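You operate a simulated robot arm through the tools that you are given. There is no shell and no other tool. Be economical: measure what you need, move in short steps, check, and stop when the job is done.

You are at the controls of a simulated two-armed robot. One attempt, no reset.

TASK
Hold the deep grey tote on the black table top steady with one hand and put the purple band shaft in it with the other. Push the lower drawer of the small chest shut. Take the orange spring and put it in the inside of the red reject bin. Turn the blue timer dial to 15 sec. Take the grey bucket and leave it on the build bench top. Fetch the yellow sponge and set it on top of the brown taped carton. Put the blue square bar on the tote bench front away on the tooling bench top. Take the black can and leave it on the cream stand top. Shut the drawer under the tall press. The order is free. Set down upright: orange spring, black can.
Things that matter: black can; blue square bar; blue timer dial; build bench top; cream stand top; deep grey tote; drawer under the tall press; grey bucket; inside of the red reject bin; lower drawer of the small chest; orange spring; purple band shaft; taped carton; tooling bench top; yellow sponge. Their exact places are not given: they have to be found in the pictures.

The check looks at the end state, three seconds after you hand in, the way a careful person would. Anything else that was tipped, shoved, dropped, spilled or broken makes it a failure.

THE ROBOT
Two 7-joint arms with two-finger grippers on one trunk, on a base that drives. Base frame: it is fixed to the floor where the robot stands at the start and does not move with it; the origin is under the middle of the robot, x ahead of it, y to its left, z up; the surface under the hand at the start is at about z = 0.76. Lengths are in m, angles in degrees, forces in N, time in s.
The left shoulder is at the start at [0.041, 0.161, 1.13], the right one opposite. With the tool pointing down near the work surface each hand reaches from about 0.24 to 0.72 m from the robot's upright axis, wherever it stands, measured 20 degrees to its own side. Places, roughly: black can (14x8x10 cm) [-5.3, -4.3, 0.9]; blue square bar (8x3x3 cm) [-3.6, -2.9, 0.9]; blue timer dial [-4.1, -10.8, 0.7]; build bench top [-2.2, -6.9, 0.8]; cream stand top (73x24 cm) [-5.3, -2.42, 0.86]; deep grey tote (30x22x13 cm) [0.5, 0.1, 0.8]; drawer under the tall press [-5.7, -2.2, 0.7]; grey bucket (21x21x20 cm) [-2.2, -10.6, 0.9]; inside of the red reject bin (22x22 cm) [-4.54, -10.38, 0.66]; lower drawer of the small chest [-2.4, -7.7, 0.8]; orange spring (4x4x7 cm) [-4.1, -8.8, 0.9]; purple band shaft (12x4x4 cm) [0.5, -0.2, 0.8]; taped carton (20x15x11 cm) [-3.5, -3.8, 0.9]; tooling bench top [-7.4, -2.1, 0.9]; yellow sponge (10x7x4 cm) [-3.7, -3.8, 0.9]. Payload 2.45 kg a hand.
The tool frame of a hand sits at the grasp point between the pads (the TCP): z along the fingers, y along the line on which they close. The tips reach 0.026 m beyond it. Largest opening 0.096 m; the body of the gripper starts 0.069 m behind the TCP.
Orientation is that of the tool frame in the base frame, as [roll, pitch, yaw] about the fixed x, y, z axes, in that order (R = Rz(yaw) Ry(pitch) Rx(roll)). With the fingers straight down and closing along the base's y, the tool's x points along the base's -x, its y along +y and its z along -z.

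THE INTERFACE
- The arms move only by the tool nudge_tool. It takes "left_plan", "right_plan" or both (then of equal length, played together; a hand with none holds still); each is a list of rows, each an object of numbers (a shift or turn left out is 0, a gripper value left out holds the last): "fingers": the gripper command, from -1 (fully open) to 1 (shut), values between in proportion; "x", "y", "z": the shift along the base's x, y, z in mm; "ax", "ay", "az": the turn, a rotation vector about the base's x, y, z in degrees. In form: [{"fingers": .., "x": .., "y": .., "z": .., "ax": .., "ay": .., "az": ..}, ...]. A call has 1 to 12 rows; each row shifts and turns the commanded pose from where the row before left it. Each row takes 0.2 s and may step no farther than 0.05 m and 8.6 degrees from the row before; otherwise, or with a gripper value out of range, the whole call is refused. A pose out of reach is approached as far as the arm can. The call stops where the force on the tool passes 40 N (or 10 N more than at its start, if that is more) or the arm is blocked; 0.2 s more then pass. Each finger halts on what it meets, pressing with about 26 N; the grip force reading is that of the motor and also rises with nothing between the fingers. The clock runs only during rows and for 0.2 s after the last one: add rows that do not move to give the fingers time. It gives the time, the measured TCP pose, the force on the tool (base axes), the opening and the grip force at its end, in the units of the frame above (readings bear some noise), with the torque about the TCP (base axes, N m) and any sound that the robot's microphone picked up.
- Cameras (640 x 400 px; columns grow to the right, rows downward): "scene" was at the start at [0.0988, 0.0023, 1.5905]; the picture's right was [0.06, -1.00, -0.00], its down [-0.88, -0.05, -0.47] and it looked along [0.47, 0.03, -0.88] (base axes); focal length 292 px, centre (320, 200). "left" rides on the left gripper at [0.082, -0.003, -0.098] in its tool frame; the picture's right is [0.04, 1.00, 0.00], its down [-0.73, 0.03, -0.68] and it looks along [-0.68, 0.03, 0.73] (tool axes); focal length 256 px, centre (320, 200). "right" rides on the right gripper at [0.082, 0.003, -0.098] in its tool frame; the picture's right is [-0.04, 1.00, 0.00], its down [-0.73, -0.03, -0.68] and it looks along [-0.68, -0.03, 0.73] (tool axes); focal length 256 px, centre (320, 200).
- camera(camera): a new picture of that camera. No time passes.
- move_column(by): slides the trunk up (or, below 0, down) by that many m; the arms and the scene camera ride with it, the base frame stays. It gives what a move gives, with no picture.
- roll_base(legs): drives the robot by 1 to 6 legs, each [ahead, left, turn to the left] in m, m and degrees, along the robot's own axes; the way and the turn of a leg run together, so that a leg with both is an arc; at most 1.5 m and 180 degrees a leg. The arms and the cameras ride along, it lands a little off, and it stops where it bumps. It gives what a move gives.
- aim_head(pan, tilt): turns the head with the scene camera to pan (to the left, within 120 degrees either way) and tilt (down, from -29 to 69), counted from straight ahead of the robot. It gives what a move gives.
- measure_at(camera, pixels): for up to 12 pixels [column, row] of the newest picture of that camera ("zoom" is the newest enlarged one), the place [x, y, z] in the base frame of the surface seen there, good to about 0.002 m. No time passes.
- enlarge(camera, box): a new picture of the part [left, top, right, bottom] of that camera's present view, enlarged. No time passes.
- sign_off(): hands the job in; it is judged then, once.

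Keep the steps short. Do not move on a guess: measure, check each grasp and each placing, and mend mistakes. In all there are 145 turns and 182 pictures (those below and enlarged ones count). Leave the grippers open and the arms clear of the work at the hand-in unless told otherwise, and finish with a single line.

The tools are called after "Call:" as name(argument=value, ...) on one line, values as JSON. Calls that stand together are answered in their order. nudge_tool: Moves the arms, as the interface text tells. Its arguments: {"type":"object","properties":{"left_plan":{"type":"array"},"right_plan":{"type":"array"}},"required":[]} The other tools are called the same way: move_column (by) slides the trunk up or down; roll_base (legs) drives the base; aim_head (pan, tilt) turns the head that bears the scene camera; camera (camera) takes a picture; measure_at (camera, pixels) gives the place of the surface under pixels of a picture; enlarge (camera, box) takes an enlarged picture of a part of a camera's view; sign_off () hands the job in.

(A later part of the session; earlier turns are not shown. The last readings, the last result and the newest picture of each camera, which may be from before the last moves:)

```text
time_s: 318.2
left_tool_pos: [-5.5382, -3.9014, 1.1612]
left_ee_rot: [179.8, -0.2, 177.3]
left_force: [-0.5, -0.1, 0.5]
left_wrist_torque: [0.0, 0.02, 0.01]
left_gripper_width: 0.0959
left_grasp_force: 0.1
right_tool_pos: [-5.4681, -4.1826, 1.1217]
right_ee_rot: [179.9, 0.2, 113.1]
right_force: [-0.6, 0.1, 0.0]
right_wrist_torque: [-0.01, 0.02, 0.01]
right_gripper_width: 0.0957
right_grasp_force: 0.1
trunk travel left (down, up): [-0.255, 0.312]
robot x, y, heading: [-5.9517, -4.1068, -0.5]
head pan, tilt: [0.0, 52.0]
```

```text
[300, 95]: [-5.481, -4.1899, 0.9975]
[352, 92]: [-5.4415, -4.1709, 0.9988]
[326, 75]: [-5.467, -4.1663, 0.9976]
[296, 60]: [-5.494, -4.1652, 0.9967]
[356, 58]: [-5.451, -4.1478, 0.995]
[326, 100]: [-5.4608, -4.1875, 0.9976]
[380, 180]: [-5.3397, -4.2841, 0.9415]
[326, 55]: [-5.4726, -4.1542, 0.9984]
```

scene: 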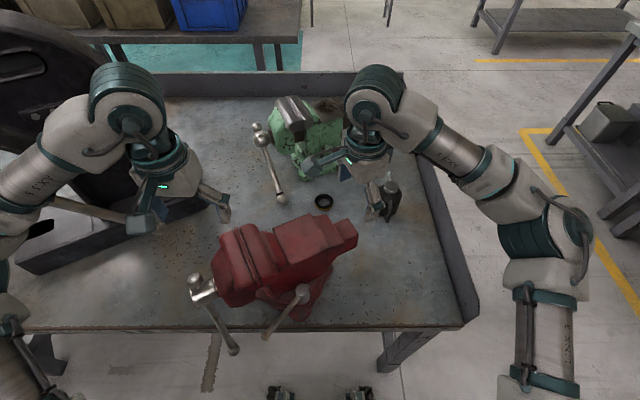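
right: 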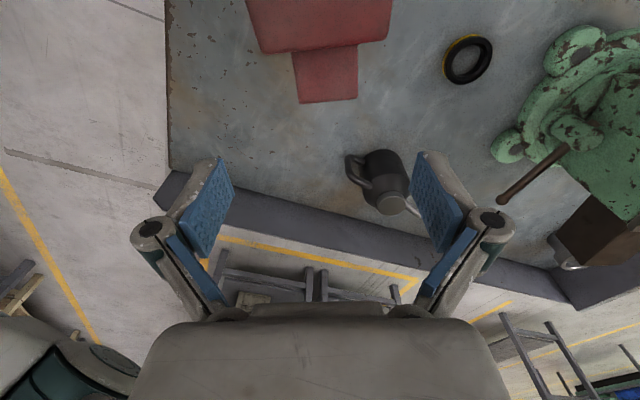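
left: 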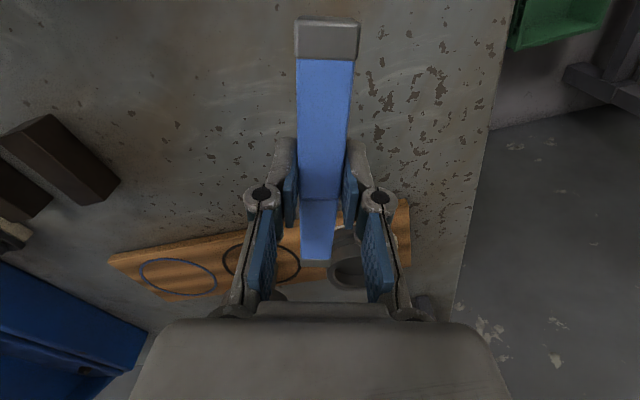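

Tail top is z 0.998, ~48 mm wide. I'll lower, grip it and draw it slowly −y, watching the force.

Call:
nudge_tool(right_plan=[{"y": 10, "z": -30}, {"z": -40}, {"z": -40}, {"z": -32}, {"fingers": 1}, {}, {}, {}])

Call:
nudge_tool(right_plan=[{"y": -4}, {"y": -4}, {"y": -4}, {"y": -4}, {"y": -4}])

Call:
camera(camera="scene")

```text
time_s: 320.0
left_tool_pos: [-5.5343, -3.8987, 1.1607]
left_ee_rot: [179.8, -0.4, 177.3]
left_force: [-0.5, -0.3, -0.4]
left_wrist_torque: [-0.01, 0.02, 0.0]
left_gripper_width: 0.0959
left_grasp_force: 0.0
right_tool_pos: [-5.4668, -4.1714, 0.9786]
right_ee_rot: [179.7, 0.1, 113.2]
right_force: [31.2, 7.9, 19.8]
right_wrist_torque: [0.1, -1.08, 0.98]
right_gripper_width: 0.0533
right_grasp_force: 45.1
trunk travel left (down, up): [-0.255, 0.312]
robot x, y, heading: [-5.9582, -4.1042, -0.5]
head pan, tilt: [0.0, 52.0]
```

```text
time_s: 320.6
left_tool_pos: [-5.5362, -3.8982, 1.1599]
left_ee_rot: [179.7, -0.4, 177.5]
left_force: [-0.9, -0.1, -0.1]
left_wrist_torque: [0.05, -0.02, 0.0]
left_gripper_width: 0.0961
left_grasp_force: 0.0
right_tool_pos: [-5.4654, -4.1716, 0.9795]
right_ee_rot: [178.9, -0.4, 113.8]
right_force: [32.7, 33.7, -9.5]
right_wrist_torque: [-0.38, -0.65, 1.38]
right_gripper_width: 0.0531
right_grasp_force: 44.7
trunk travel left (down, up): [-0.255, 0.312]
robot x, y, heading: [-5.9539, -4.1046, -0.1]
head pan, tilt: [0.0, 52.0]
stopped in row 3 (right hand): the force on the tool passed its limit at 50 N (the readings are from after the stop); the commanded pose is now the measured one
```

```text
85 pictures are left
```

scene: 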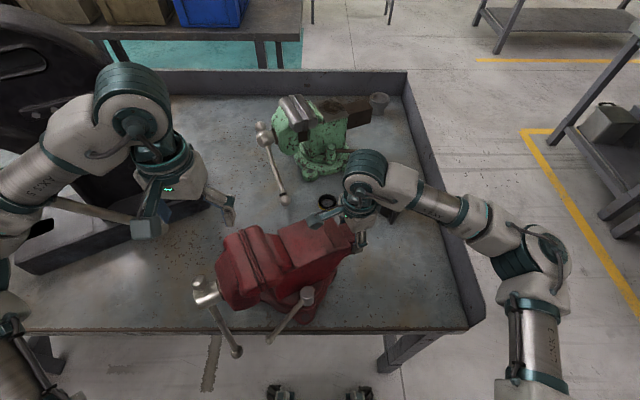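

Even 50 N doesn't budge it: the vise is bolted down, so it never moved and my estimate was off. I'll release, rise, turn the hand back, and regrip the can.

Call:
nudge_tool(right_plan=[{"fingers": -1}, {"fingers": -1}, {}, {"z": 30}, {"z": 40}, {"z": 40}, {"z": 30}, {"az": 8.3}, {"az": 8.3}, {"az": 8.3}, {"az": 8.3}, {"az": 8.3}])

Call:
nudge_tool(right_plan=[{"az": 8.3, "x": 35, "y": -30}, {"az": 8.3, "x": 35, "y": -30}, {"az": 7.8, "x": 35, "y": -30}, {"x": 35, "y": -38}, {}, {}, {}])

Call:
camera(camera="right")

Call:
measure_at(camera="right", pixels=[[318, 80], [320, 110], [318, 60], [318, 130]])

```text
time_s: 323.2
left_tool_pos: [-5.5436, -3.9009, 1.1625]
left_ee_rot: [179.7, -0.1, 177.4]
left_force: [-0.2, 1.2, 0.6]
left_wrist_torque: [0.02, 0.02, 0.03]
left_gripper_width: 0.0961
left_grasp_force: 0.1
right_tool_pos: [-5.4742, -4.1768, 1.1218]
right_ee_rot: [179.1, -0.2, 155.0]
right_force: [-0.3, 0.3, 0.4]
right_wrist_torque: [0.04, 0.01, -0.03]
right_gripper_width: 0.0962
right_grasp_force: 0.1
trunk travel left (down, up): [-0.255, 0.312]
robot x, y, heading: [-5.9582, -4.1087, -0.3]
head pan, tilt: [0.0, 52.0]
```

```text
refused: row 4 steps farther than a row can; nothing moved
```

```text
84 pictures are left
```

right: 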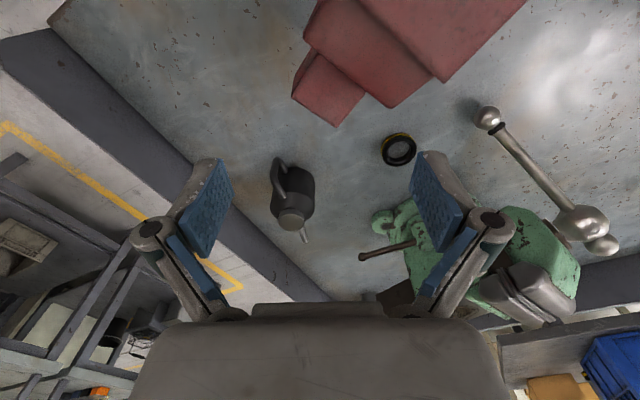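

```text
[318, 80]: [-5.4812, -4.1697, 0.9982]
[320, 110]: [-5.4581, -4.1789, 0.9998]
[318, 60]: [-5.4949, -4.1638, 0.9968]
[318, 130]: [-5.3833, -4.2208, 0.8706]
```

Step was slightly too long; repeating with shorter ones, then lower and grip the can again.

Call:
nudge_tool(right_plan=[{"az": 8.3, "x": 30, "y": -25}, {"az": 8.3, "x": 30, "y": -25}, {"az": 7.8, "x": 30, "y": -25}, {"x": 30, "y": -25, "ax": -0.8}, {"x": 30, "y": -26}, {}, {}])

Call:
camera(camera="right")

Call:
measure_at(camera="right", pixels=[[318, 80], [320, 110], [318, 95], [295, 90], [342, 90], [318, 130]])

```text
time_s: 324.8
left_tool_pos: [-5.5427, -3.9062, 1.1636]
left_ee_rot: [179.3, -0.1, 177.4]
left_force: [0.2, 0.2, 0.0]
left_wrist_torque: [0.0, 0.0, -0.03]
left_gripper_width: 0.0961
left_grasp_force: 0.1
right_tool_pos: [-5.323, -4.3069, 1.1183]
right_ee_rot: [179.7, -0.3, 179.3]
right_force: [0.5, 0.3, -0.3]
right_wrist_torque: [-0.02, 0.01, -0.01]
right_gripper_width: 0.0959
right_grasp_force: 0.1
trunk travel left (down, up): [-0.255, 0.312]
robot x, y, heading: [-5.9566, -4.1075, -0.5]
head pan, tilt: [0.0, 52.0]
```

```text
83 pictures are left
```

right: 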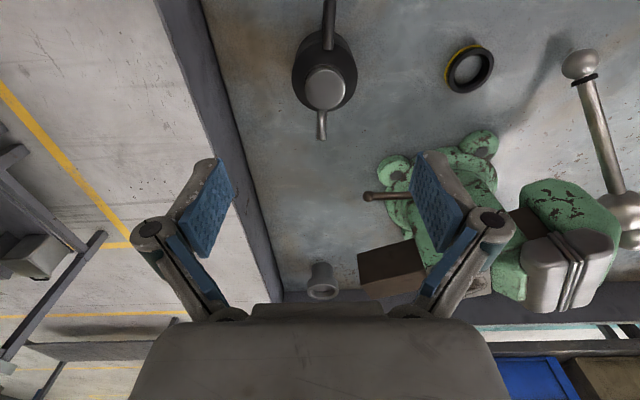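

```text
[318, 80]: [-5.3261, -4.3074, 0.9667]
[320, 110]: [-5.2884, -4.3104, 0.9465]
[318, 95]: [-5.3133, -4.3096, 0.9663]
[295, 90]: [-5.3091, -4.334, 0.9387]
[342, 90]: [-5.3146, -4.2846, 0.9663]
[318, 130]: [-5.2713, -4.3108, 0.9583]
```

Call:
nudge_tool(right_plan=[{"y": 4, "z": -38}, {"z": -40}, {"z": -40}, {"z": -40}, {"z": -40}, {"fingers": 1}, {}, {}, {}, {"z": 4}, {"z": 6}, {"z": 10}])

Call:
nudge_tool(right_plan=[{"z": 15}, {"z": 20}, {"z": 25}, {"z": 25}, {"z": 25}, {"z": 25}, {"z": 25}, {"z": 25}, {"z": 15}, {"x": -20}, {"x": -20}, {"x": -20}])

Call:
camera(camera="right")

```text
time_s: 327.4
left_tool_pos: [-5.5431, -3.9058, 1.1643]
left_ee_rot: [179.5, 0.0, 177.4]
left_force: [-0.5, -0.1, -0.3]
left_wrist_torque: [0.0, -0.01, 0.01]
left_gripper_width: 0.0959
left_grasp_force: 0.2
right_tool_pos: [-5.3223, -4.3037, 0.9425]
right_ee_rot: [179.8, -0.3, 179.4]
right_force: [0.1, -0.5, -3.1]
right_wrist_torque: [-0.06, -0.02, 0.01]
right_gripper_width: 0.0688
right_grasp_force: 26.1
trunk travel left (down, up): [-0.255, 0.312]
robot x, y, heading: [-5.9558, -4.109, -0.3]
head pan, tilt: [0.0, 52.0]
```

```text
time_s: 330.0
left_tool_pos: [-5.543, -3.9064, 1.1645]
left_ee_rot: [179.5, 0.0, 177.4]
left_force: [0.0, -0.5, -0.1]
left_wrist_torque: [0.0, -0.05, 0.0]
left_gripper_width: 0.0963
left_grasp_force: 0.1
right_tool_pos: [-5.3824, -4.3046, 1.1443]
right_ee_rot: [179.7, -0.3, 179.3]
right_force: [-0.7, 0.1, -2.3]
right_wrist_torque: [-0.02, -0.01, 0.01]
right_gripper_width: 0.069
right_grasp_force: 26.5
trunk travel left (down, up): [-0.255, 0.312]
robot x, y, heading: [-5.9583, -4.1063, -0.5]
head pan, tilt: [0.0, 52.0]
```

```text
82 pictures are left
```

right: 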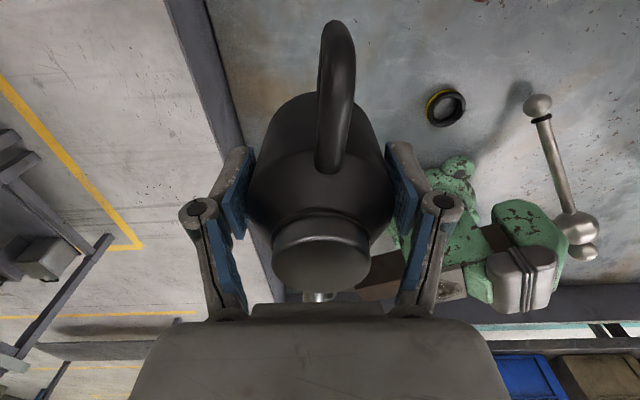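

The can is held. I'll back away and drive to face the cream stand.

Call:
roll_base(legs=[[-0.42, 0, 0], [0, 0, 90], [1.4, 0, 0], [0.45, 0, 0], [0, 0, -89.5]])

Call:
aim_head(pan=0, tilt=45)

Call:
camera(camera="scene")

Call:
measure_at(camera="scene", pixels=[[320, 200], [330, 160], [340, 180], [345, 140], [300, 220], [360, 220], [310, 180]])

```text
time_s: 349.2
left_tool_pos: [-5.9281, -2.0598, 1.1621]
left_ee_rot: [179.5, -0.1, 175.3]
left_force: [-0.5, -0.8, 0.1]
left_wrist_torque: [-0.01, -0.01, 0.0]
left_gripper_width: 0.0958
left_grasp_force: 0.0
right_tool_pos: [-5.7808, -2.4626, 1.1427]
right_ee_rot: [179.9, -0.3, 177.3]
right_force: [0.6, 0.1, -2.7]
right_wrist_torque: [-0.01, 0.01, 0.01]
right_gripper_width: 0.069
right_grasp_force: 25.9
trunk travel left (down, up): [-0.255, 0.312]
robot x, y, heading: [-6.3475, -2.2442, -2.4]
head pan, tilt: [0.0, 52.0]
```

```text
time_s: 349.9
left_tool_pos: [-5.9321, -2.0589, 1.1639]
left_ee_rot: [179.6, 0.1, 175.3]
left_force: [0.4, -0.2, -0.6]
left_wrist_torque: [-0.03, 0.04, 0.02]
left_gripper_width: 0.096
left_grasp_force: 0.1
right_tool_pos: [-5.7855, -2.4629, 1.1456]
right_ee_rot: [179.8, -0.1, 177.3]
right_force: [-0.1, -0.1, -3.2]
right_wrist_torque: [-0.03, 0.03, 0.0]
right_gripper_width: 0.0687
right_grasp_force: 26.3
trunk travel left (down, up): [-0.255, 0.312]
robot x, y, heading: [-6.345, -2.2474, -2.1]
head pan, tilt: [0.0, 45.0]
```

```text
81 pictures are left
```

scene: 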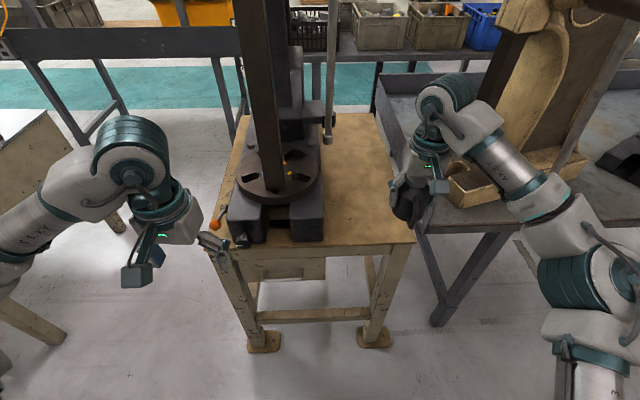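

```text
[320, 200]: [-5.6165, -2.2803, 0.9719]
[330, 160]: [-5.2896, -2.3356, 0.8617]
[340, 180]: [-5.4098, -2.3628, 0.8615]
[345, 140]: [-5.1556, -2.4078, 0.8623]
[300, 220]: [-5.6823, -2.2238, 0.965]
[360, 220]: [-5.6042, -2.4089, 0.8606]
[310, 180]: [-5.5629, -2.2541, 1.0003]
```

The can is in hand right of the press. I'll pull the left hand back, advance 0.2 m, and position over the free strip at (−5.56, −2.44).

Call:
nudge_tool(left_plan=[{"x": -40}, {"x": -40}, {"x": -40}])

Call:
roll_base(legs=[[0.2, 0, 2]])

Call:
nudge_tool(right_plan=[{}, {}, {}, {}, {}])

Call:
camera(camera="right")

Call:
camera(camera="scene")

```text
time_s: 350.7
left_tool_pos: [-6.0525, -2.0575, 1.166]
left_ee_rot: [179.5, 0.2, 175.3]
left_force: [0.1, -0.1, -0.1]
left_wrist_torque: [-0.03, -0.03, 0.01]
left_gripper_width: 0.0959
left_grasp_force: 0.1
right_tool_pos: [-5.7858, -2.4621, 1.1465]
right_ee_rot: [179.8, 0.0, 177.2]
right_force: [-0.1, 0.4, -3.4]
right_wrist_torque: [0.03, 0.01, 0.02]
right_gripper_width: 0.0687
right_grasp_force: 26.7
trunk travel left (down, up): [-0.255, 0.312]
robot x, y, heading: [-6.3498, -2.2516, -2.1]
head pan, tilt: [0.0, 45.0]
```

```text
time_s: 352.3
left_tool_pos: [-5.8598, -2.0547, 1.1661]
left_ee_rot: [179.5, 0.2, 177.2]
left_force: [0.4, -0.4, 0.4]
left_wrist_torque: [0.06, -0.01, 0.0]
left_gripper_width: 0.096
left_grasp_force: 0.1
right_tool_pos: [-5.5806, -2.4503, 1.1458]
right_ee_rot: [179.7, -0.1, 179.1]
right_force: [0.7, -0.2, -3.2]
right_wrist_torque: [0.01, 0.0, 0.0]
right_gripper_width: 0.0685
right_grasp_force: 26.4
trunk travel left (down, up): [-0.255, 0.312]
robot x, y, heading: [-6.1445, -2.2518, -0.4]
head pan, tilt: [0.0, 45.0]
```

```text
time_s: 353.5
left_tool_pos: [-5.8626, -2.0525, 1.1683]
left_ee_rot: [179.5, 0.2, 177.2]
left_force: [0.3, 0.2, 0.1]
left_wrist_torque: [-0.02, -0.01, 0.0]
left_gripper_width: 0.096
left_grasp_force: 0.1
right_tool_pos: [-5.5835, -2.4493, 1.148]
right_ee_rot: [179.7, 0.1, 179.1]
right_force: [-1.0, 0.9, -3.4]
right_wrist_torque: [0.0, -0.01, 0.0]
right_gripper_width: 0.0688
right_grasp_force: 26.3
trunk travel left (down, up): [-0.255, 0.312]
robot x, y, heading: [-6.1475, -2.2525, -0.3]
head pan, tilt: [0.0, 45.0]
```

```text
80 pictures are left
```

right: 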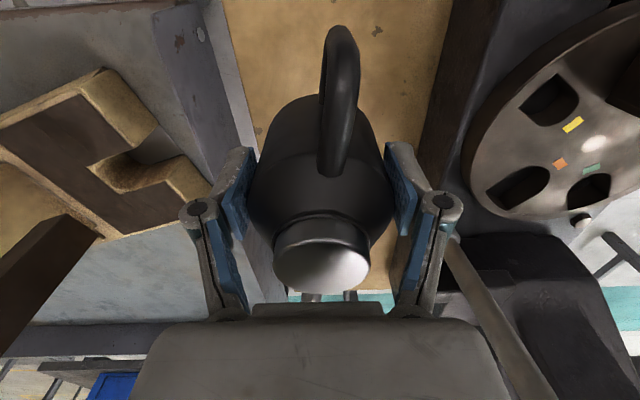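

```text
79 pictures are left
```

scene: 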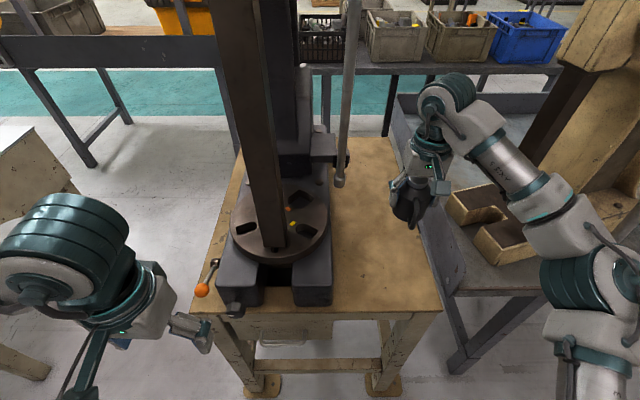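

The can is over the free strip. Lower it to TCP z≈0.912, checking near the end.

Call:
nudge_tool(right_plan=[{"y": 4, "z": -20}, {"z": -25}, {"z": -25}, {"z": -25}, {"z": -25}, {"z": -25}, {"z": -25}, {"z": -25}, {"z": -20}, {"z": -12}, {"z": -5}, {}])

Call:
camera(camera="scene")

Call:
enlarge(camera="scene", box=[320, 140, 480, 300])

```text
time_s: 356.1
left_tool_pos: [-5.8625, -2.0549, 1.1671]
left_ee_rot: [179.4, 0.3, 177.2]
left_force: [0.4, -0.8, 0.4]
left_wrist_torque: [0.01, 0.01, 0.0]
left_gripper_width: 0.0958
left_grasp_force: 0.1
right_tool_pos: [-5.5822, -2.4461, 0.9158]
right_ee_rot: [179.7, 0.1, 179.1]
right_force: [0.3, -0.3, -3.0]
right_wrist_torque: [-0.07, 0.02, 0.0]
right_gripper_width: 0.0686
right_grasp_force: 25.7
trunk travel left (down, up): [-0.255, 0.312]
robot x, y, heading: [-6.1482, -2.2521, -0.6]
head pan, tilt: [0.0, 45.0]
```

```text
78 pictures are left
```

scene: 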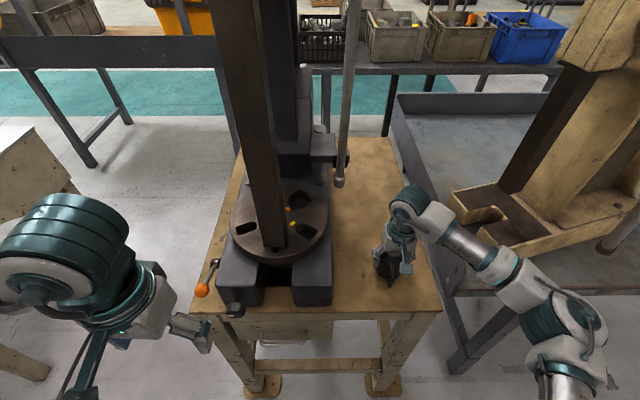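

```text
2.50 times, centred on (400, 220) of scene
```

zoom: 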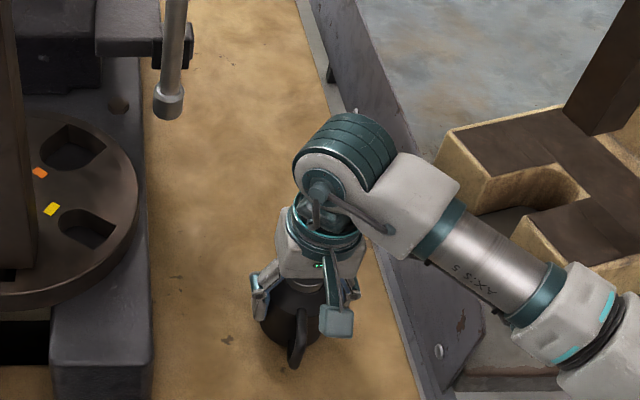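

Call:
nudge_tool(right_plan=[{"z": -2}, {"z": -2}, {}, {"fingers": 0.2}, {"fingers": -0.3}, {"fingers": -1}, {}, {"z": 20}, {"z": 40}, {"z": 40}, {"z": 40}, {"z": 40}])

Call:
nudge_tool(right_plan=[{"z": 40}, {"x": -40}, {"x": -40}, {"x": -40}, {"x": -40}])

Call:
enlarge(camera="scene", box=[200, 140, 480, 315])

```text
time_s: 358.7
left_tool_pos: [-5.8638, -2.0523, 1.1677]
left_ee_rot: [179.5, 0.4, 177.2]
left_force: [-0.4, 0.1, -1.1]
left_wrist_torque: [0.0, 0.01, -0.02]
left_gripper_width: 0.0961
left_grasp_force: 0.1
right_tool_pos: [-5.5838, -2.4456, 1.0946]
right_ee_rot: [179.8, 0.2, 179.1]
right_force: [0.6, -0.1, 0.1]
right_wrist_torque: [0.01, -0.01, -0.01]
right_gripper_width: 0.0961
right_grasp_force: 0.0
trunk travel left (down, up): [-0.255, 0.312]
robot x, y, heading: [-6.1498, -2.2555, -0.9]
head pan, tilt: [0.0, 45.0]
```

```text
time_s: 359.9
left_tool_pos: [-5.8644, -2.0526, 1.1674]
left_ee_rot: [179.5, 0.4, 177.2]
left_force: [-0.1, 0.1, 0.4]
left_wrist_torque: [0.0, -0.01, 0.03]
left_gripper_width: 0.0957
left_grasp_force: 0.0
right_tool_pos: [-5.7459, -2.4451, 1.1351]
right_ee_rot: [179.9, 0.1, 179.1]
right_force: [-0.7, 0.1, 0.2]
right_wrist_torque: [-0.01, -0.02, 0.02]
right_gripper_width: 0.0958
right_grasp_force: 0.0
trunk travel left (down, up): [-0.255, 0.312]
robot x, y, heading: [-6.1487, -2.2521, -0.6]
head pan, tilt: [0.0, 45.0]
```

```text
2.29 times, centred on (340, 228) of scene
```

zoom: 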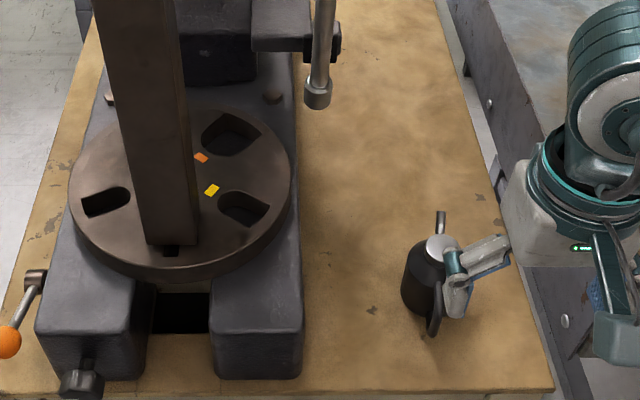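

The can stands upright on the stand. Next the southern area: I'll drive back through the aisle to the corridor at x≈-2.9 and look down it.

Call:
roll_base(legs=[[-0.27, 0, 0], [0, 0, -89.5], [1.4, 0, 0], [1.25, 0, 0], [0, 0, 90]])

Call:
roll_base(legs=[[1.4, 0, 0], [1.4, 0, 0], [0.6, 0, 0], [0, 0, -90]])

Call:
aim_head(pan=0, tilt=15)

Call:
camera(camera="scene")

Call:
measure_at(camera="scene", pixels=[[320, 350], [320, 250], [320, 200], [200, 250], [440, 250], [120, 220], [520, 220], [250, 200], [400, 200], [180, 180], [460, 180], [320, 170]])

```text
time_s: 381.8
left_tool_pos: [-6.0601, -4.6641, 1.166]
left_ee_rot: [179.5, 0.4, -178.9]
left_force: [0.5, 0.0, 0.4]
left_wrist_torque: [0.02, 0.0, 0.0]
left_gripper_width: 0.0959
left_grasp_force: 0.1
right_tool_pos: [-5.9147, -5.0439, 1.1347]
right_ee_rot: [179.8, 0.2, -176.9]
right_force: [0.0, -0.3, -0.2]
right_wrist_torque: [0.02, 0.02, -0.03]
right_gripper_width: 0.0961
right_grasp_force: 0.0
trunk travel left (down, up): [-0.255, 0.312]
robot x, y, heading: [-6.3324, -4.8811, 3.5]
head pan, tilt: [0.0, 45.0]
```

```text
time_s: 402.3
left_tool_pos: [-2.6984, -4.9351, 1.168]
left_ee_rot: [179.5, 0.5, 91.4]
left_force: [1.5, -0.6, 0.1]
left_wrist_torque: [-0.01, -0.01, 0.0]
left_gripper_width: 0.0961
left_grasp_force: 0.0
right_tool_pos: [-3.079, -5.081, 1.1367]
right_ee_rot: [179.8, 0.3, 93.3]
right_force: [-1.5, -0.7, -0.2]
right_wrist_torque: [0.0, 0.02, 0.02]
right_gripper_width: 0.0959
right_grasp_force: 0.1
trunk travel left (down, up): [-0.255, 0.312]
robot x, y, heading: [-2.9163, -4.6681, -86.3]
head pan, tilt: [0.0, 45.0]
```

```text
time_s: 403.2
left_tool_pos: [-2.6986, -4.9321, 1.1693]
left_ee_rot: [179.5, 0.7, 91.4]
left_force: [-0.5, 0.7, 0.0]
left_wrist_torque: [-0.02, -0.01, 0.0]
left_gripper_width: 0.0961
left_grasp_force: 0.0
right_tool_pos: [-3.0792, -5.0783, 1.1379]
right_ee_rot: [179.8, 0.4, 93.1]
right_force: [-0.7, 0.9, -0.7]
right_wrist_torque: [-0.03, -0.01, 0.0]
right_gripper_width: 0.0958
right_grasp_force: 0.1
trunk travel left (down, up): [-0.255, 0.312]
robot x, y, heading: [-2.9224, -4.6672, -86.3]
head pan, tilt: [0.0, 15.0]
```

```text
75 pictures are left
```

scene: 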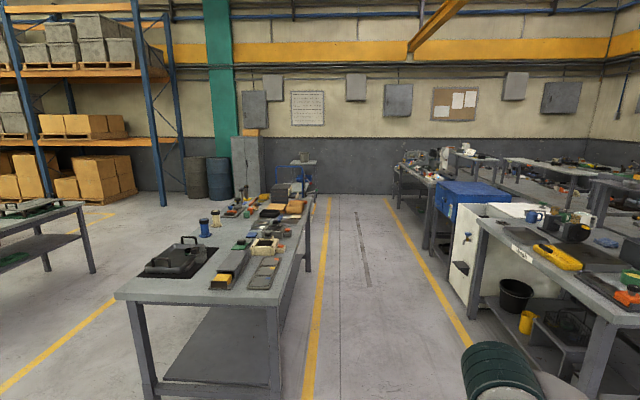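

```text
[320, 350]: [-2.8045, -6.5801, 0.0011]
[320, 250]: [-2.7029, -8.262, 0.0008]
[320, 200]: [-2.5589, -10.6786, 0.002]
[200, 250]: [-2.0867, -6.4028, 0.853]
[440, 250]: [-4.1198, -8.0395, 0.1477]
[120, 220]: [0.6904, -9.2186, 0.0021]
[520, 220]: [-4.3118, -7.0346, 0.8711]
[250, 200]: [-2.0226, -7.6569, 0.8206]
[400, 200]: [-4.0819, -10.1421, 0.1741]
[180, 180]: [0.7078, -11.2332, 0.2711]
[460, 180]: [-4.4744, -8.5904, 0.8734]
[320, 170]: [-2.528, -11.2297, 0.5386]
```

The corridor is clear; the build bench (y −6.2…−8) is on the left. I'll enlarge both sides.

Call:
enlarge(camera="scene", box=[110, 140, 340, 310])

Call:
measure_at(camera="zoom", pixels=[[20, 420], [40, 398], [455, 390], [540, 55], [410, 290], [320, 370], [280, 200], [450, 220], [500, 180], [540, 150]])

Call:
enlarge(camera="scene", box=[380, 130, 640, 320])

```text
2.35 times, centred on (225, 225) of scene
```

zoom: 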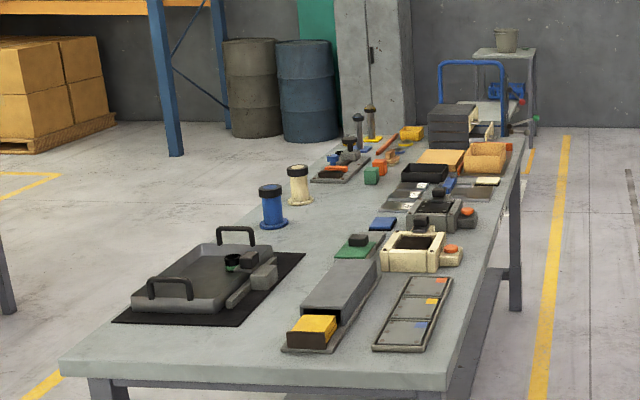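

```text
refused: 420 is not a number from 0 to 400
```

```text
2.11 times, centred on (510, 225) of scene
```

zoom: 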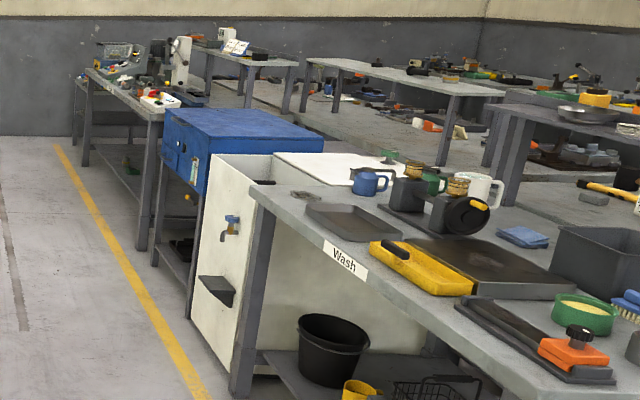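

The small grey chest is at the far end of the build bench, its drawer out toward the corridor; the bucket stands on a small table beyond. I'll drive beside the chest and face it.

Call:
roll_base(legs=[[0, -0.22, -3.7], [1.4, 0, 0], [1.4, 0, 0], [0.15, 0, 0], [0, 0, 90]])

Call:
aim_head(pan=0, tilt=38)

Call:
camera(camera="scene")

```text
time_s: 422.9
left_tool_pos: [-2.7831, -7.4182, 1.1678]
left_ee_rot: [179.5, 0.7, -179.6]
left_force: [0.5, 0.3, -0.5]
left_wrist_torque: [0.01, -0.02, 0.02]
left_gripper_width: 0.096
left_grasp_force: 0.2
right_tool_pos: [-2.6423, -7.8015, 1.1381]
right_ee_rot: [179.8, 0.5, -177.7]
right_force: [0.3, -0.6, 0.7]
right_wrist_torque: [-0.02, 0.03, 0.03]
right_gripper_width: 0.0958
right_grasp_force: 0.0
trunk travel left (down, up): [-0.255, 0.312]
robot x, y, heading: [-3.0483, -7.6302, 2.6]
head pan, tilt: [0.0, 15.0]
```

```text
time_s: 423.8
left_tool_pos: [-2.7871, -7.4181, 1.1695]
left_ee_rot: [179.5, 0.9, -179.6]
left_force: [0.1, -0.1, -0.5]
left_wrist_torque: [0.02, 0.02, 0.0]
left_gripper_width: 0.0962
left_grasp_force: 0.0
right_tool_pos: [-2.6458, -7.8004, 1.1383]
right_ee_rot: [179.7, 0.6, -177.7]
right_force: [-0.9, 0.9, -0.6]
right_wrist_torque: [0.0, 0.03, -0.02]
right_gripper_width: 0.0961
right_grasp_force: 0.1
trunk travel left (down, up): [-0.255, 0.312]
robot x, y, heading: [-3.0499, -7.6345, 2.8]
head pan, tilt: [0.0, 38.0]
```

```text
72 pictures are left
```

scene: 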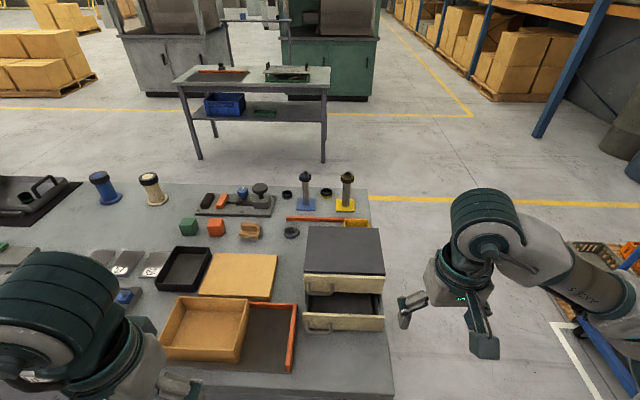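

The lower drawer sticks out below the closed upper one, at (345,323). Measuring.

Call:
enlarge(camera="scene", box=[280, 210, 420, 400])

Call:
measure_at(camera="scene", pixels=[[310, 323], [345, 323], [380, 323], [345, 316], [325, 284], [370, 284], [345, 240], [320, 322], [345, 370], [300, 380], [390, 370], [280, 335]])

```text
2.11 times, centred on (350, 305) of scene
```

zoom: 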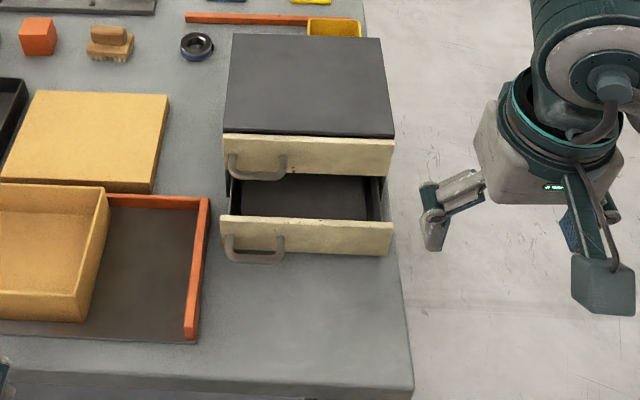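

```text
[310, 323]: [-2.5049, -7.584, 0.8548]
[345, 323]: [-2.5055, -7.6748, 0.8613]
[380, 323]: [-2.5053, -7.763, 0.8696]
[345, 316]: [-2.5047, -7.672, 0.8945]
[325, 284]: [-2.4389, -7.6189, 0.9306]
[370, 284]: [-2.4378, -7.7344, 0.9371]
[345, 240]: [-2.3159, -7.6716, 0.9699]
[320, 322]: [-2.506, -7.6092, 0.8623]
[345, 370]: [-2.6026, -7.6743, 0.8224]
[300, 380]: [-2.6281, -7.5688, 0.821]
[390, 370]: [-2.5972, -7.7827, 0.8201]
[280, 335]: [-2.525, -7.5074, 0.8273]
```

Lower drawer front is at x=−2.505; the closed upper one is at −2.438. I'll close the right hand, tilt it 17° forward, lower it in front of the panel's middle, and push to about −2.44.

Call:
nudge_tool(right_plan=[{"fingers": 1, "ay": -8.5}, {"ay": -8.5, "y": 38}, {"y": 38}, {"y": 37}, {"z": -42}, {"z": -42}, {"z": -42}, {"z": -42}, {"z": -42}, {"z": -42}, {}])

Call:
nudge_tool(right_plan=[{"x": 40}, {"x": 40}, {"x": 30}, {"x": 10}, {"x": 10}, {"x": 10}, {"x": 10}, {"x": 8}, {"x": 6}, {}])

Call:
camera(camera="scene")

Call:
measure_at(camera="scene", pixels=[[320, 305], [315, 310], [325, 284], [315, 284], [345, 240], [312, 300], [380, 305]])

```text
time_s: 426.2
left_tool_pos: [-2.7858, -7.4188, 1.1701]
left_ee_rot: [179.4, 0.9, -179.5]
left_force: [0.2, -0.4, 0.3]
left_wrist_torque: [0.0, 0.01, 0.02]
left_gripper_width: 0.096
left_grasp_force: 0.2
right_tool_pos: [-2.6484, -7.6886, 0.8863]
right_ee_rot: [-179.5, 17.6, -177.6]
right_force: [-0.7, 0.7, 0.0]
right_wrist_torque: [0.03, 0.0, -0.04]
right_gripper_width: 0.0001
right_grasp_force: 26.1
trunk travel left (down, up): [-0.255, 0.312]
robot x, y, heading: [-3.0495, -7.6324, 2.5]
head pan, tilt: [0.0, 38.0]
```

```text
time_s: 428.4
left_tool_pos: [-2.785, -7.4167, 1.1691]
left_ee_rot: [179.5, 0.8, -179.6]
left_force: [0.7, 0.1, -0.3]
left_wrist_torque: [-0.02, 0.01, 0.02]
left_gripper_width: 0.096
left_grasp_force: 0.1
right_tool_pos: [-2.4811, -7.6874, 0.887]
right_ee_rot: [-179.5, 17.6, -177.5]
right_force: [0.0, 0.1, -0.2]
right_wrist_torque: [0.0, -0.03, 0.0]
right_gripper_width: 0.0
right_grasp_force: 26.3
trunk travel left (down, up): [-0.255, 0.312]
robot x, y, heading: [-3.0537, -7.6307, 2.5]
head pan, tilt: [0.0, 38.0]
```

```text
70 pictures are left
```

scene: 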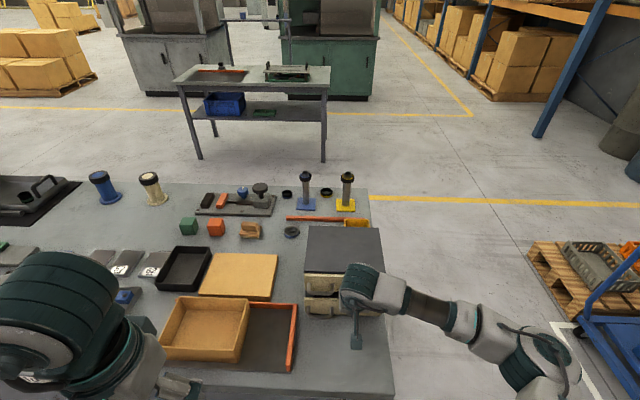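

```text
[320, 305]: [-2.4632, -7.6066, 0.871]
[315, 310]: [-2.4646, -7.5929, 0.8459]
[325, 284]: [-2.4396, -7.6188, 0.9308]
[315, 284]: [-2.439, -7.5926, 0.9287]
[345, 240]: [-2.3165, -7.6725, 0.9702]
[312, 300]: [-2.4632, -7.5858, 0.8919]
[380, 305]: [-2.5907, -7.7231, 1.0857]
```

Panel at −2.4635 now; 24 mm to go. Continuing in small steps.

Call:
nudge_tool(right_plan=[{"x": 6}, {"x": 6}, {"x": 5}, {"x": 4}, {"x": 3}, {"x": 2}, {}])

Call:
enlarge(camera="scene", box=[280, 210, 420, 400])

Call:
measure_at(camera="zoom", pixels=[[80, 180], [70, 195], [70, 155], [100, 155], [140, 60]])

```text
time_s: 430.0
left_tool_pos: [-2.7865, -7.4178, 1.1713]
left_ee_rot: [179.5, 0.9, -179.6]
left_force: [0.3, 0.6, 0.2]
left_wrist_torque: [0.0, -0.01, 0.0]
left_gripper_width: 0.0959
left_grasp_force: 0.0
right_tool_pos: [-2.4574, -7.6881, 0.8871]
right_ee_rot: [-179.6, 17.6, -177.5]
right_force: [-9.5, -1.6, 0.3]
right_wrist_torque: [-0.02, 0.2, -0.08]
right_gripper_width: 0.0
right_grasp_force: 26.2
trunk travel left (down, up): [-0.255, 0.312]
robot x, y, heading: [-3.0476, -7.6323, 2.5]
head pan, tilt: [0.0, 38.0]
```

```text
2.11 times, centred on (350, 305) of scene
```

zoom: 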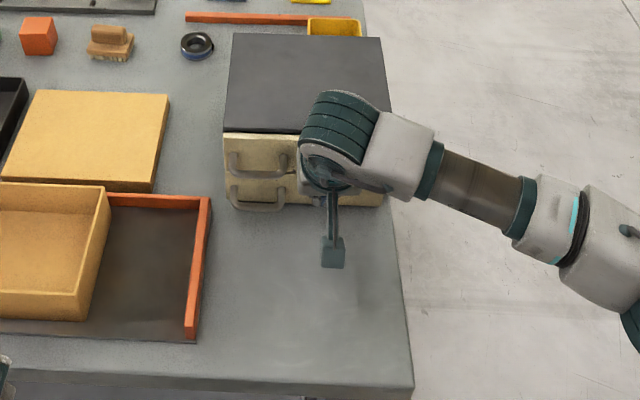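

```text
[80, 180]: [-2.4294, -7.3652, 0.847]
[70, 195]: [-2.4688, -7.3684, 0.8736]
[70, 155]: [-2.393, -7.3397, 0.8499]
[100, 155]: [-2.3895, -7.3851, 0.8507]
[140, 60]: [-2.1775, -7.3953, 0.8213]
```

The lower drawer is flush with the upper one and resists now (9.5 N). I'll withdraw the hand, and look along the bench for a spot for the bucket.

Call:
nudge_tool(right_plan=[{"x": -40}, {"x": -40}, {"x": -40}, {"z": 45}, {"z": 45}, {"z": 45}, {"z": 45}, {"z": 45}, {"z": 20, "ay": 8.5}, {"ay": 8.5, "fingers": -1}, {}])

Call:
aim_head(pan=55, tilt=32)

Call:
camera(camera="scene")

Call:
measure_at(camera="scene", pixels=[[100, 200], [150, 200], [200, 200], [250, 200], [300, 200], [350, 200], [150, 160], [250, 160], [350, 160], [200, 240], [300, 240], [400, 240]])

```text
time_s: 432.4
left_tool_pos: [-2.7863, -7.4163, 1.1695]
left_ee_rot: [179.5, 0.9, -179.5]
left_force: [0.0, 0.3, -0.2]
left_wrist_torque: [-0.01, 0.03, -0.01]
left_gripper_width: 0.0961
left_grasp_force: 0.0
right_tool_pos: [-2.5759, -7.6882, 1.1342]
right_ee_rot: [179.7, 0.6, -177.6]
right_force: [0.3, -1.2, 0.1]
right_wrist_torque: [0.0, 0.0, 0.02]
right_gripper_width: 0.0961
right_grasp_force: 0.0
trunk travel left (down, up): [-0.255, 0.312]
robot x, y, heading: [-3.0487, -7.6365, 2.6]
head pan, tilt: [0.0, 38.0]
```

```text
time_s: 433.6
left_tool_pos: [-2.7853, -7.4167, 1.1684]
left_ee_rot: [179.5, 0.9, -179.6]
left_force: [-0.5, 0.2, 0.7]
left_wrist_torque: [0.01, 0.02, -0.02]
left_gripper_width: 0.0959
left_grasp_force: 0.1
right_tool_pos: [-2.5754, -7.6879, 1.1341]
right_ee_rot: [179.8, 0.7, -177.7]
right_force: [0.5, 0.0, -0.1]
right_wrist_torque: [0.0, -0.03, 0.01]
right_gripper_width: 0.096
right_grasp_force: 0.0
trunk travel left (down, up): [-0.255, 0.312]
robot x, y, heading: [-3.0501, -7.6336, 2.6]
head pan, tilt: [55.0, 32.0]
```

```text
68 pictures are left
```

scene: 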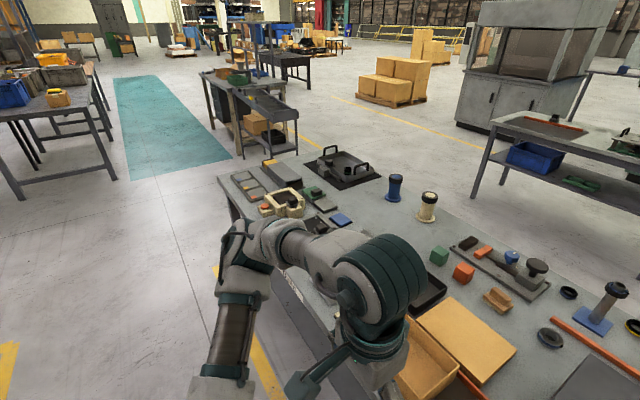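

```text
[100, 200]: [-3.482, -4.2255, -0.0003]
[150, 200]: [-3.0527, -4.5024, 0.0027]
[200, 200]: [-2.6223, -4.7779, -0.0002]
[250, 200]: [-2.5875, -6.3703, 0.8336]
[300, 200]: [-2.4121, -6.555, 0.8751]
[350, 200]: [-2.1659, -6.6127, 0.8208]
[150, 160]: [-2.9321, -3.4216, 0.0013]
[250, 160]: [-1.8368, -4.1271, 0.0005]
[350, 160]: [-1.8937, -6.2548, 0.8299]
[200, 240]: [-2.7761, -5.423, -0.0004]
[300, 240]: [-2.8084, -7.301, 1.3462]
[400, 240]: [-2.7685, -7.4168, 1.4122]
```

Call:
measure_at(camera="scene", pixels=[[385, 215], [410, 225], [370, 205], [393, 201], [427, 221], [440, 262], [343, 222], [362, 230], [420, 240], [430, 278], [465, 280], [375, 225]])

Call:
enlarge(camera="scene", box=[300, 140, 520, 300])

```text
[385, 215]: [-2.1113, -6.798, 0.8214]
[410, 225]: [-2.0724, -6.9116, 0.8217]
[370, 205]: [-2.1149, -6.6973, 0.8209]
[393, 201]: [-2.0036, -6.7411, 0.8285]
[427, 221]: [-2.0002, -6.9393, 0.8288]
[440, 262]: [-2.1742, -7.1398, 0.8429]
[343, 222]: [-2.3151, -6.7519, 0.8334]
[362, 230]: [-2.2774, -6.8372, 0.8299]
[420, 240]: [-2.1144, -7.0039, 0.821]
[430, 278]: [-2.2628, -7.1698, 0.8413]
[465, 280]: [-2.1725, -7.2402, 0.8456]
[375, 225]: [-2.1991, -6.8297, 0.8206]
```

```text
2.50 times, centred on (410, 220) of scene
```

zoom: 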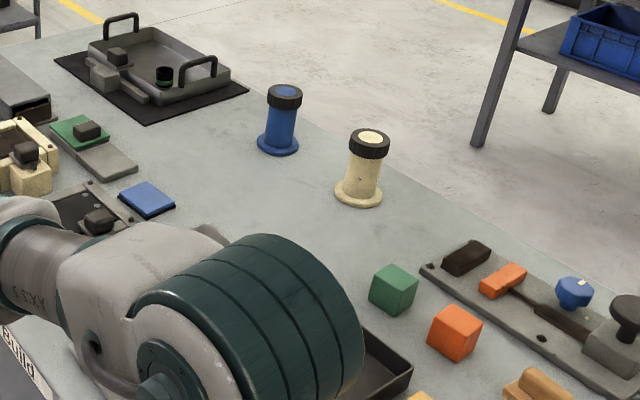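

Free spot for the bucket: about (−2.175, −6.92), best reached from the bench's east side. Now the orange spring: I'll drive down the corridor to y≈−8.6 and face west.

Call:
roll_base(legs=[[-0.1, 0, 0], [0, 0, -92.6], [0.97, 0, 0], [0, 0, -90]])

Call:
aim_head(pan=0, tilt=38)

Call:
camera(camera="scene")

Call:
aim_head(pan=55, tilt=30)

Call:
camera(camera="scene")

```text
time_s: 447.3
left_tool_pos: [-3.4528, -8.7828, 1.1694]
left_ee_rot: [179.6, 0.8, -5.3]
left_force: [0.6, -1.0, 0.0]
left_wrist_torque: [-0.01, 0.0, -0.03]
left_gripper_width: 0.096
left_grasp_force: 0.1
right_tool_pos: [-3.6351, -8.4921, 1.1336]
right_ee_rot: [179.8, 0.6, -3.4]
right_force: [-0.3, -0.3, -0.5]
right_wrist_torque: [0.04, 0.04, 0.01]
right_gripper_width: 0.0958
right_grasp_force: 0.0
trunk travel left (down, up): [-0.255, 0.312]
robot x, y, heading: [-3.1698, -8.5937, 176.8]
head pan, tilt: [55.0, 32.0]
```

```text
time_s: 448.5
left_tool_pos: [-3.4481, -8.7818, 1.1699]
left_ee_rot: [179.4, 1.0, -5.4]
left_force: [-0.1, 0.2, 0.8]
left_wrist_torque: [-0.01, 0.02, 0.04]
left_gripper_width: 0.0959
left_grasp_force: 0.2
right_tool_pos: [-3.6302, -8.4923, 1.1343]
right_ee_rot: [179.8, 0.9, -3.5]
right_force: [0.1, 0.1, -0.2]
right_wrist_torque: [0.0, -0.01, 0.04]
right_gripper_width: 0.096
right_grasp_force: 0.0
trunk travel left (down, up): [-0.255, 0.312]
robot x, y, heading: [-3.1695, -8.5942, 176.9]
head pan, tilt: [0.0, 38.0]
```

```text
66 pictures are left
```

scene: 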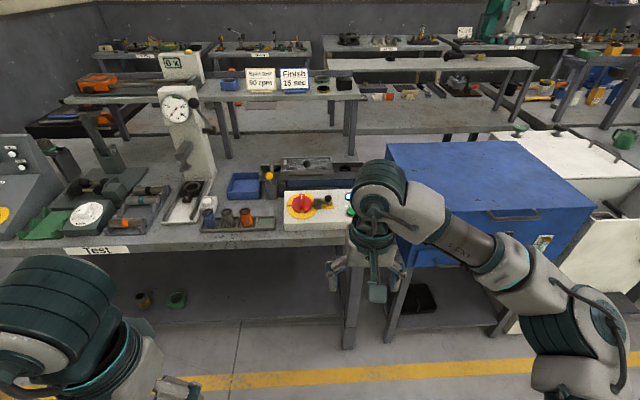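

```text
time_s: 449.7
left_tool_pos: [-3.4485, -8.7818, 1.1711]
left_ee_rot: [179.5, 1.0, -5.3]
left_force: [-0.5, -1.1, -0.2]
left_wrist_torque: [0.01, -0.02, 0.0]
left_gripper_width: 0.0964
left_grasp_force: 0.1
right_tool_pos: [-3.6321, -8.4915, 1.1343]
right_ee_rot: [179.9, 0.8, -3.3]
right_force: [0.1, 0.4, -0.3]
right_wrist_torque: [-0.03, 0.0, 0.03]
right_gripper_width: 0.096
right_grasp_force: 0.1
trunk travel left (down, up): [-0.255, 0.312]
robot x, y, heading: [-3.1714, -8.5941, 176.8]
head pan, tilt: [55.0, 30.0]
```

```text
65 pictures are left
```

scene: 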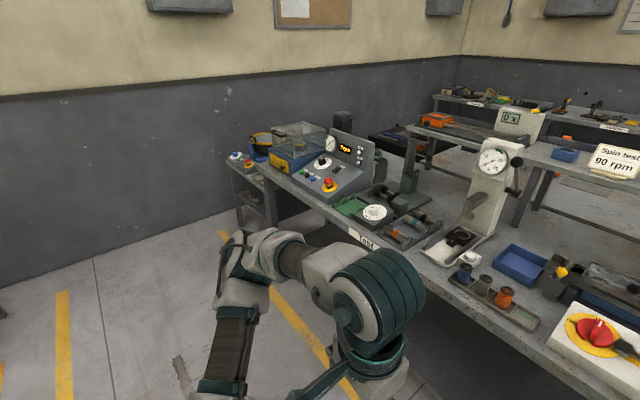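

The spring seems to be the orange item in the small rack, at (505,297) in this view. Zoom and measure.

Call:
measure_at(camera="scene", pixels=[[505, 297], [505, 289], [505, 304], [486, 283], [465, 270], [520, 318], [450, 275], [440, 262], [345, 110], [252, 160], [235, 157], [330, 185]])

Call:
enlarge(camera="scene", box=[430, 230, 570, 340])

Call:
enlarge(camera="scene", box=[200, 90, 400, 240])

```text
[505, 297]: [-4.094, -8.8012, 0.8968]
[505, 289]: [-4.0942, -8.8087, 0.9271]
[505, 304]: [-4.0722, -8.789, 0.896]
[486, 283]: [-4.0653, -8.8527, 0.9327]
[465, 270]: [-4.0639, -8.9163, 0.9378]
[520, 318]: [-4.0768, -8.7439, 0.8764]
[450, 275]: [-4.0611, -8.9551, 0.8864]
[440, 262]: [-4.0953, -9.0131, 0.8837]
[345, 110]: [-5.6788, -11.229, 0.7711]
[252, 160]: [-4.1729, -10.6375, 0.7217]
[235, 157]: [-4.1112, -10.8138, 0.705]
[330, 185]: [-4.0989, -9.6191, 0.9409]
```

```text
3.64 times, centred on (500, 285) of scene
```

zoom: 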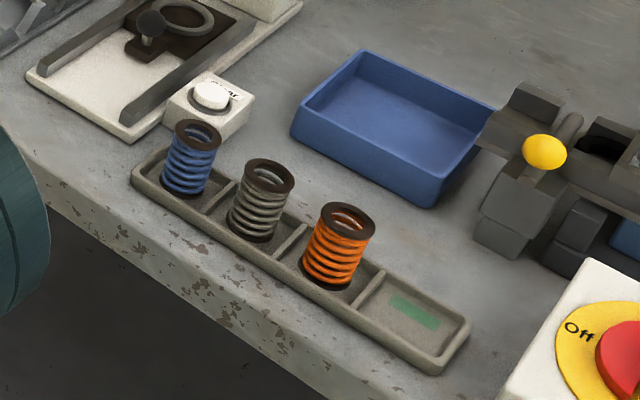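

```text
2.67 times, centred on (300, 165) of scene
```

zoom: 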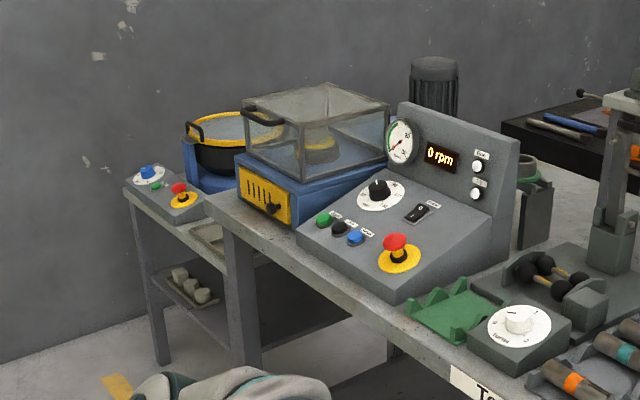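

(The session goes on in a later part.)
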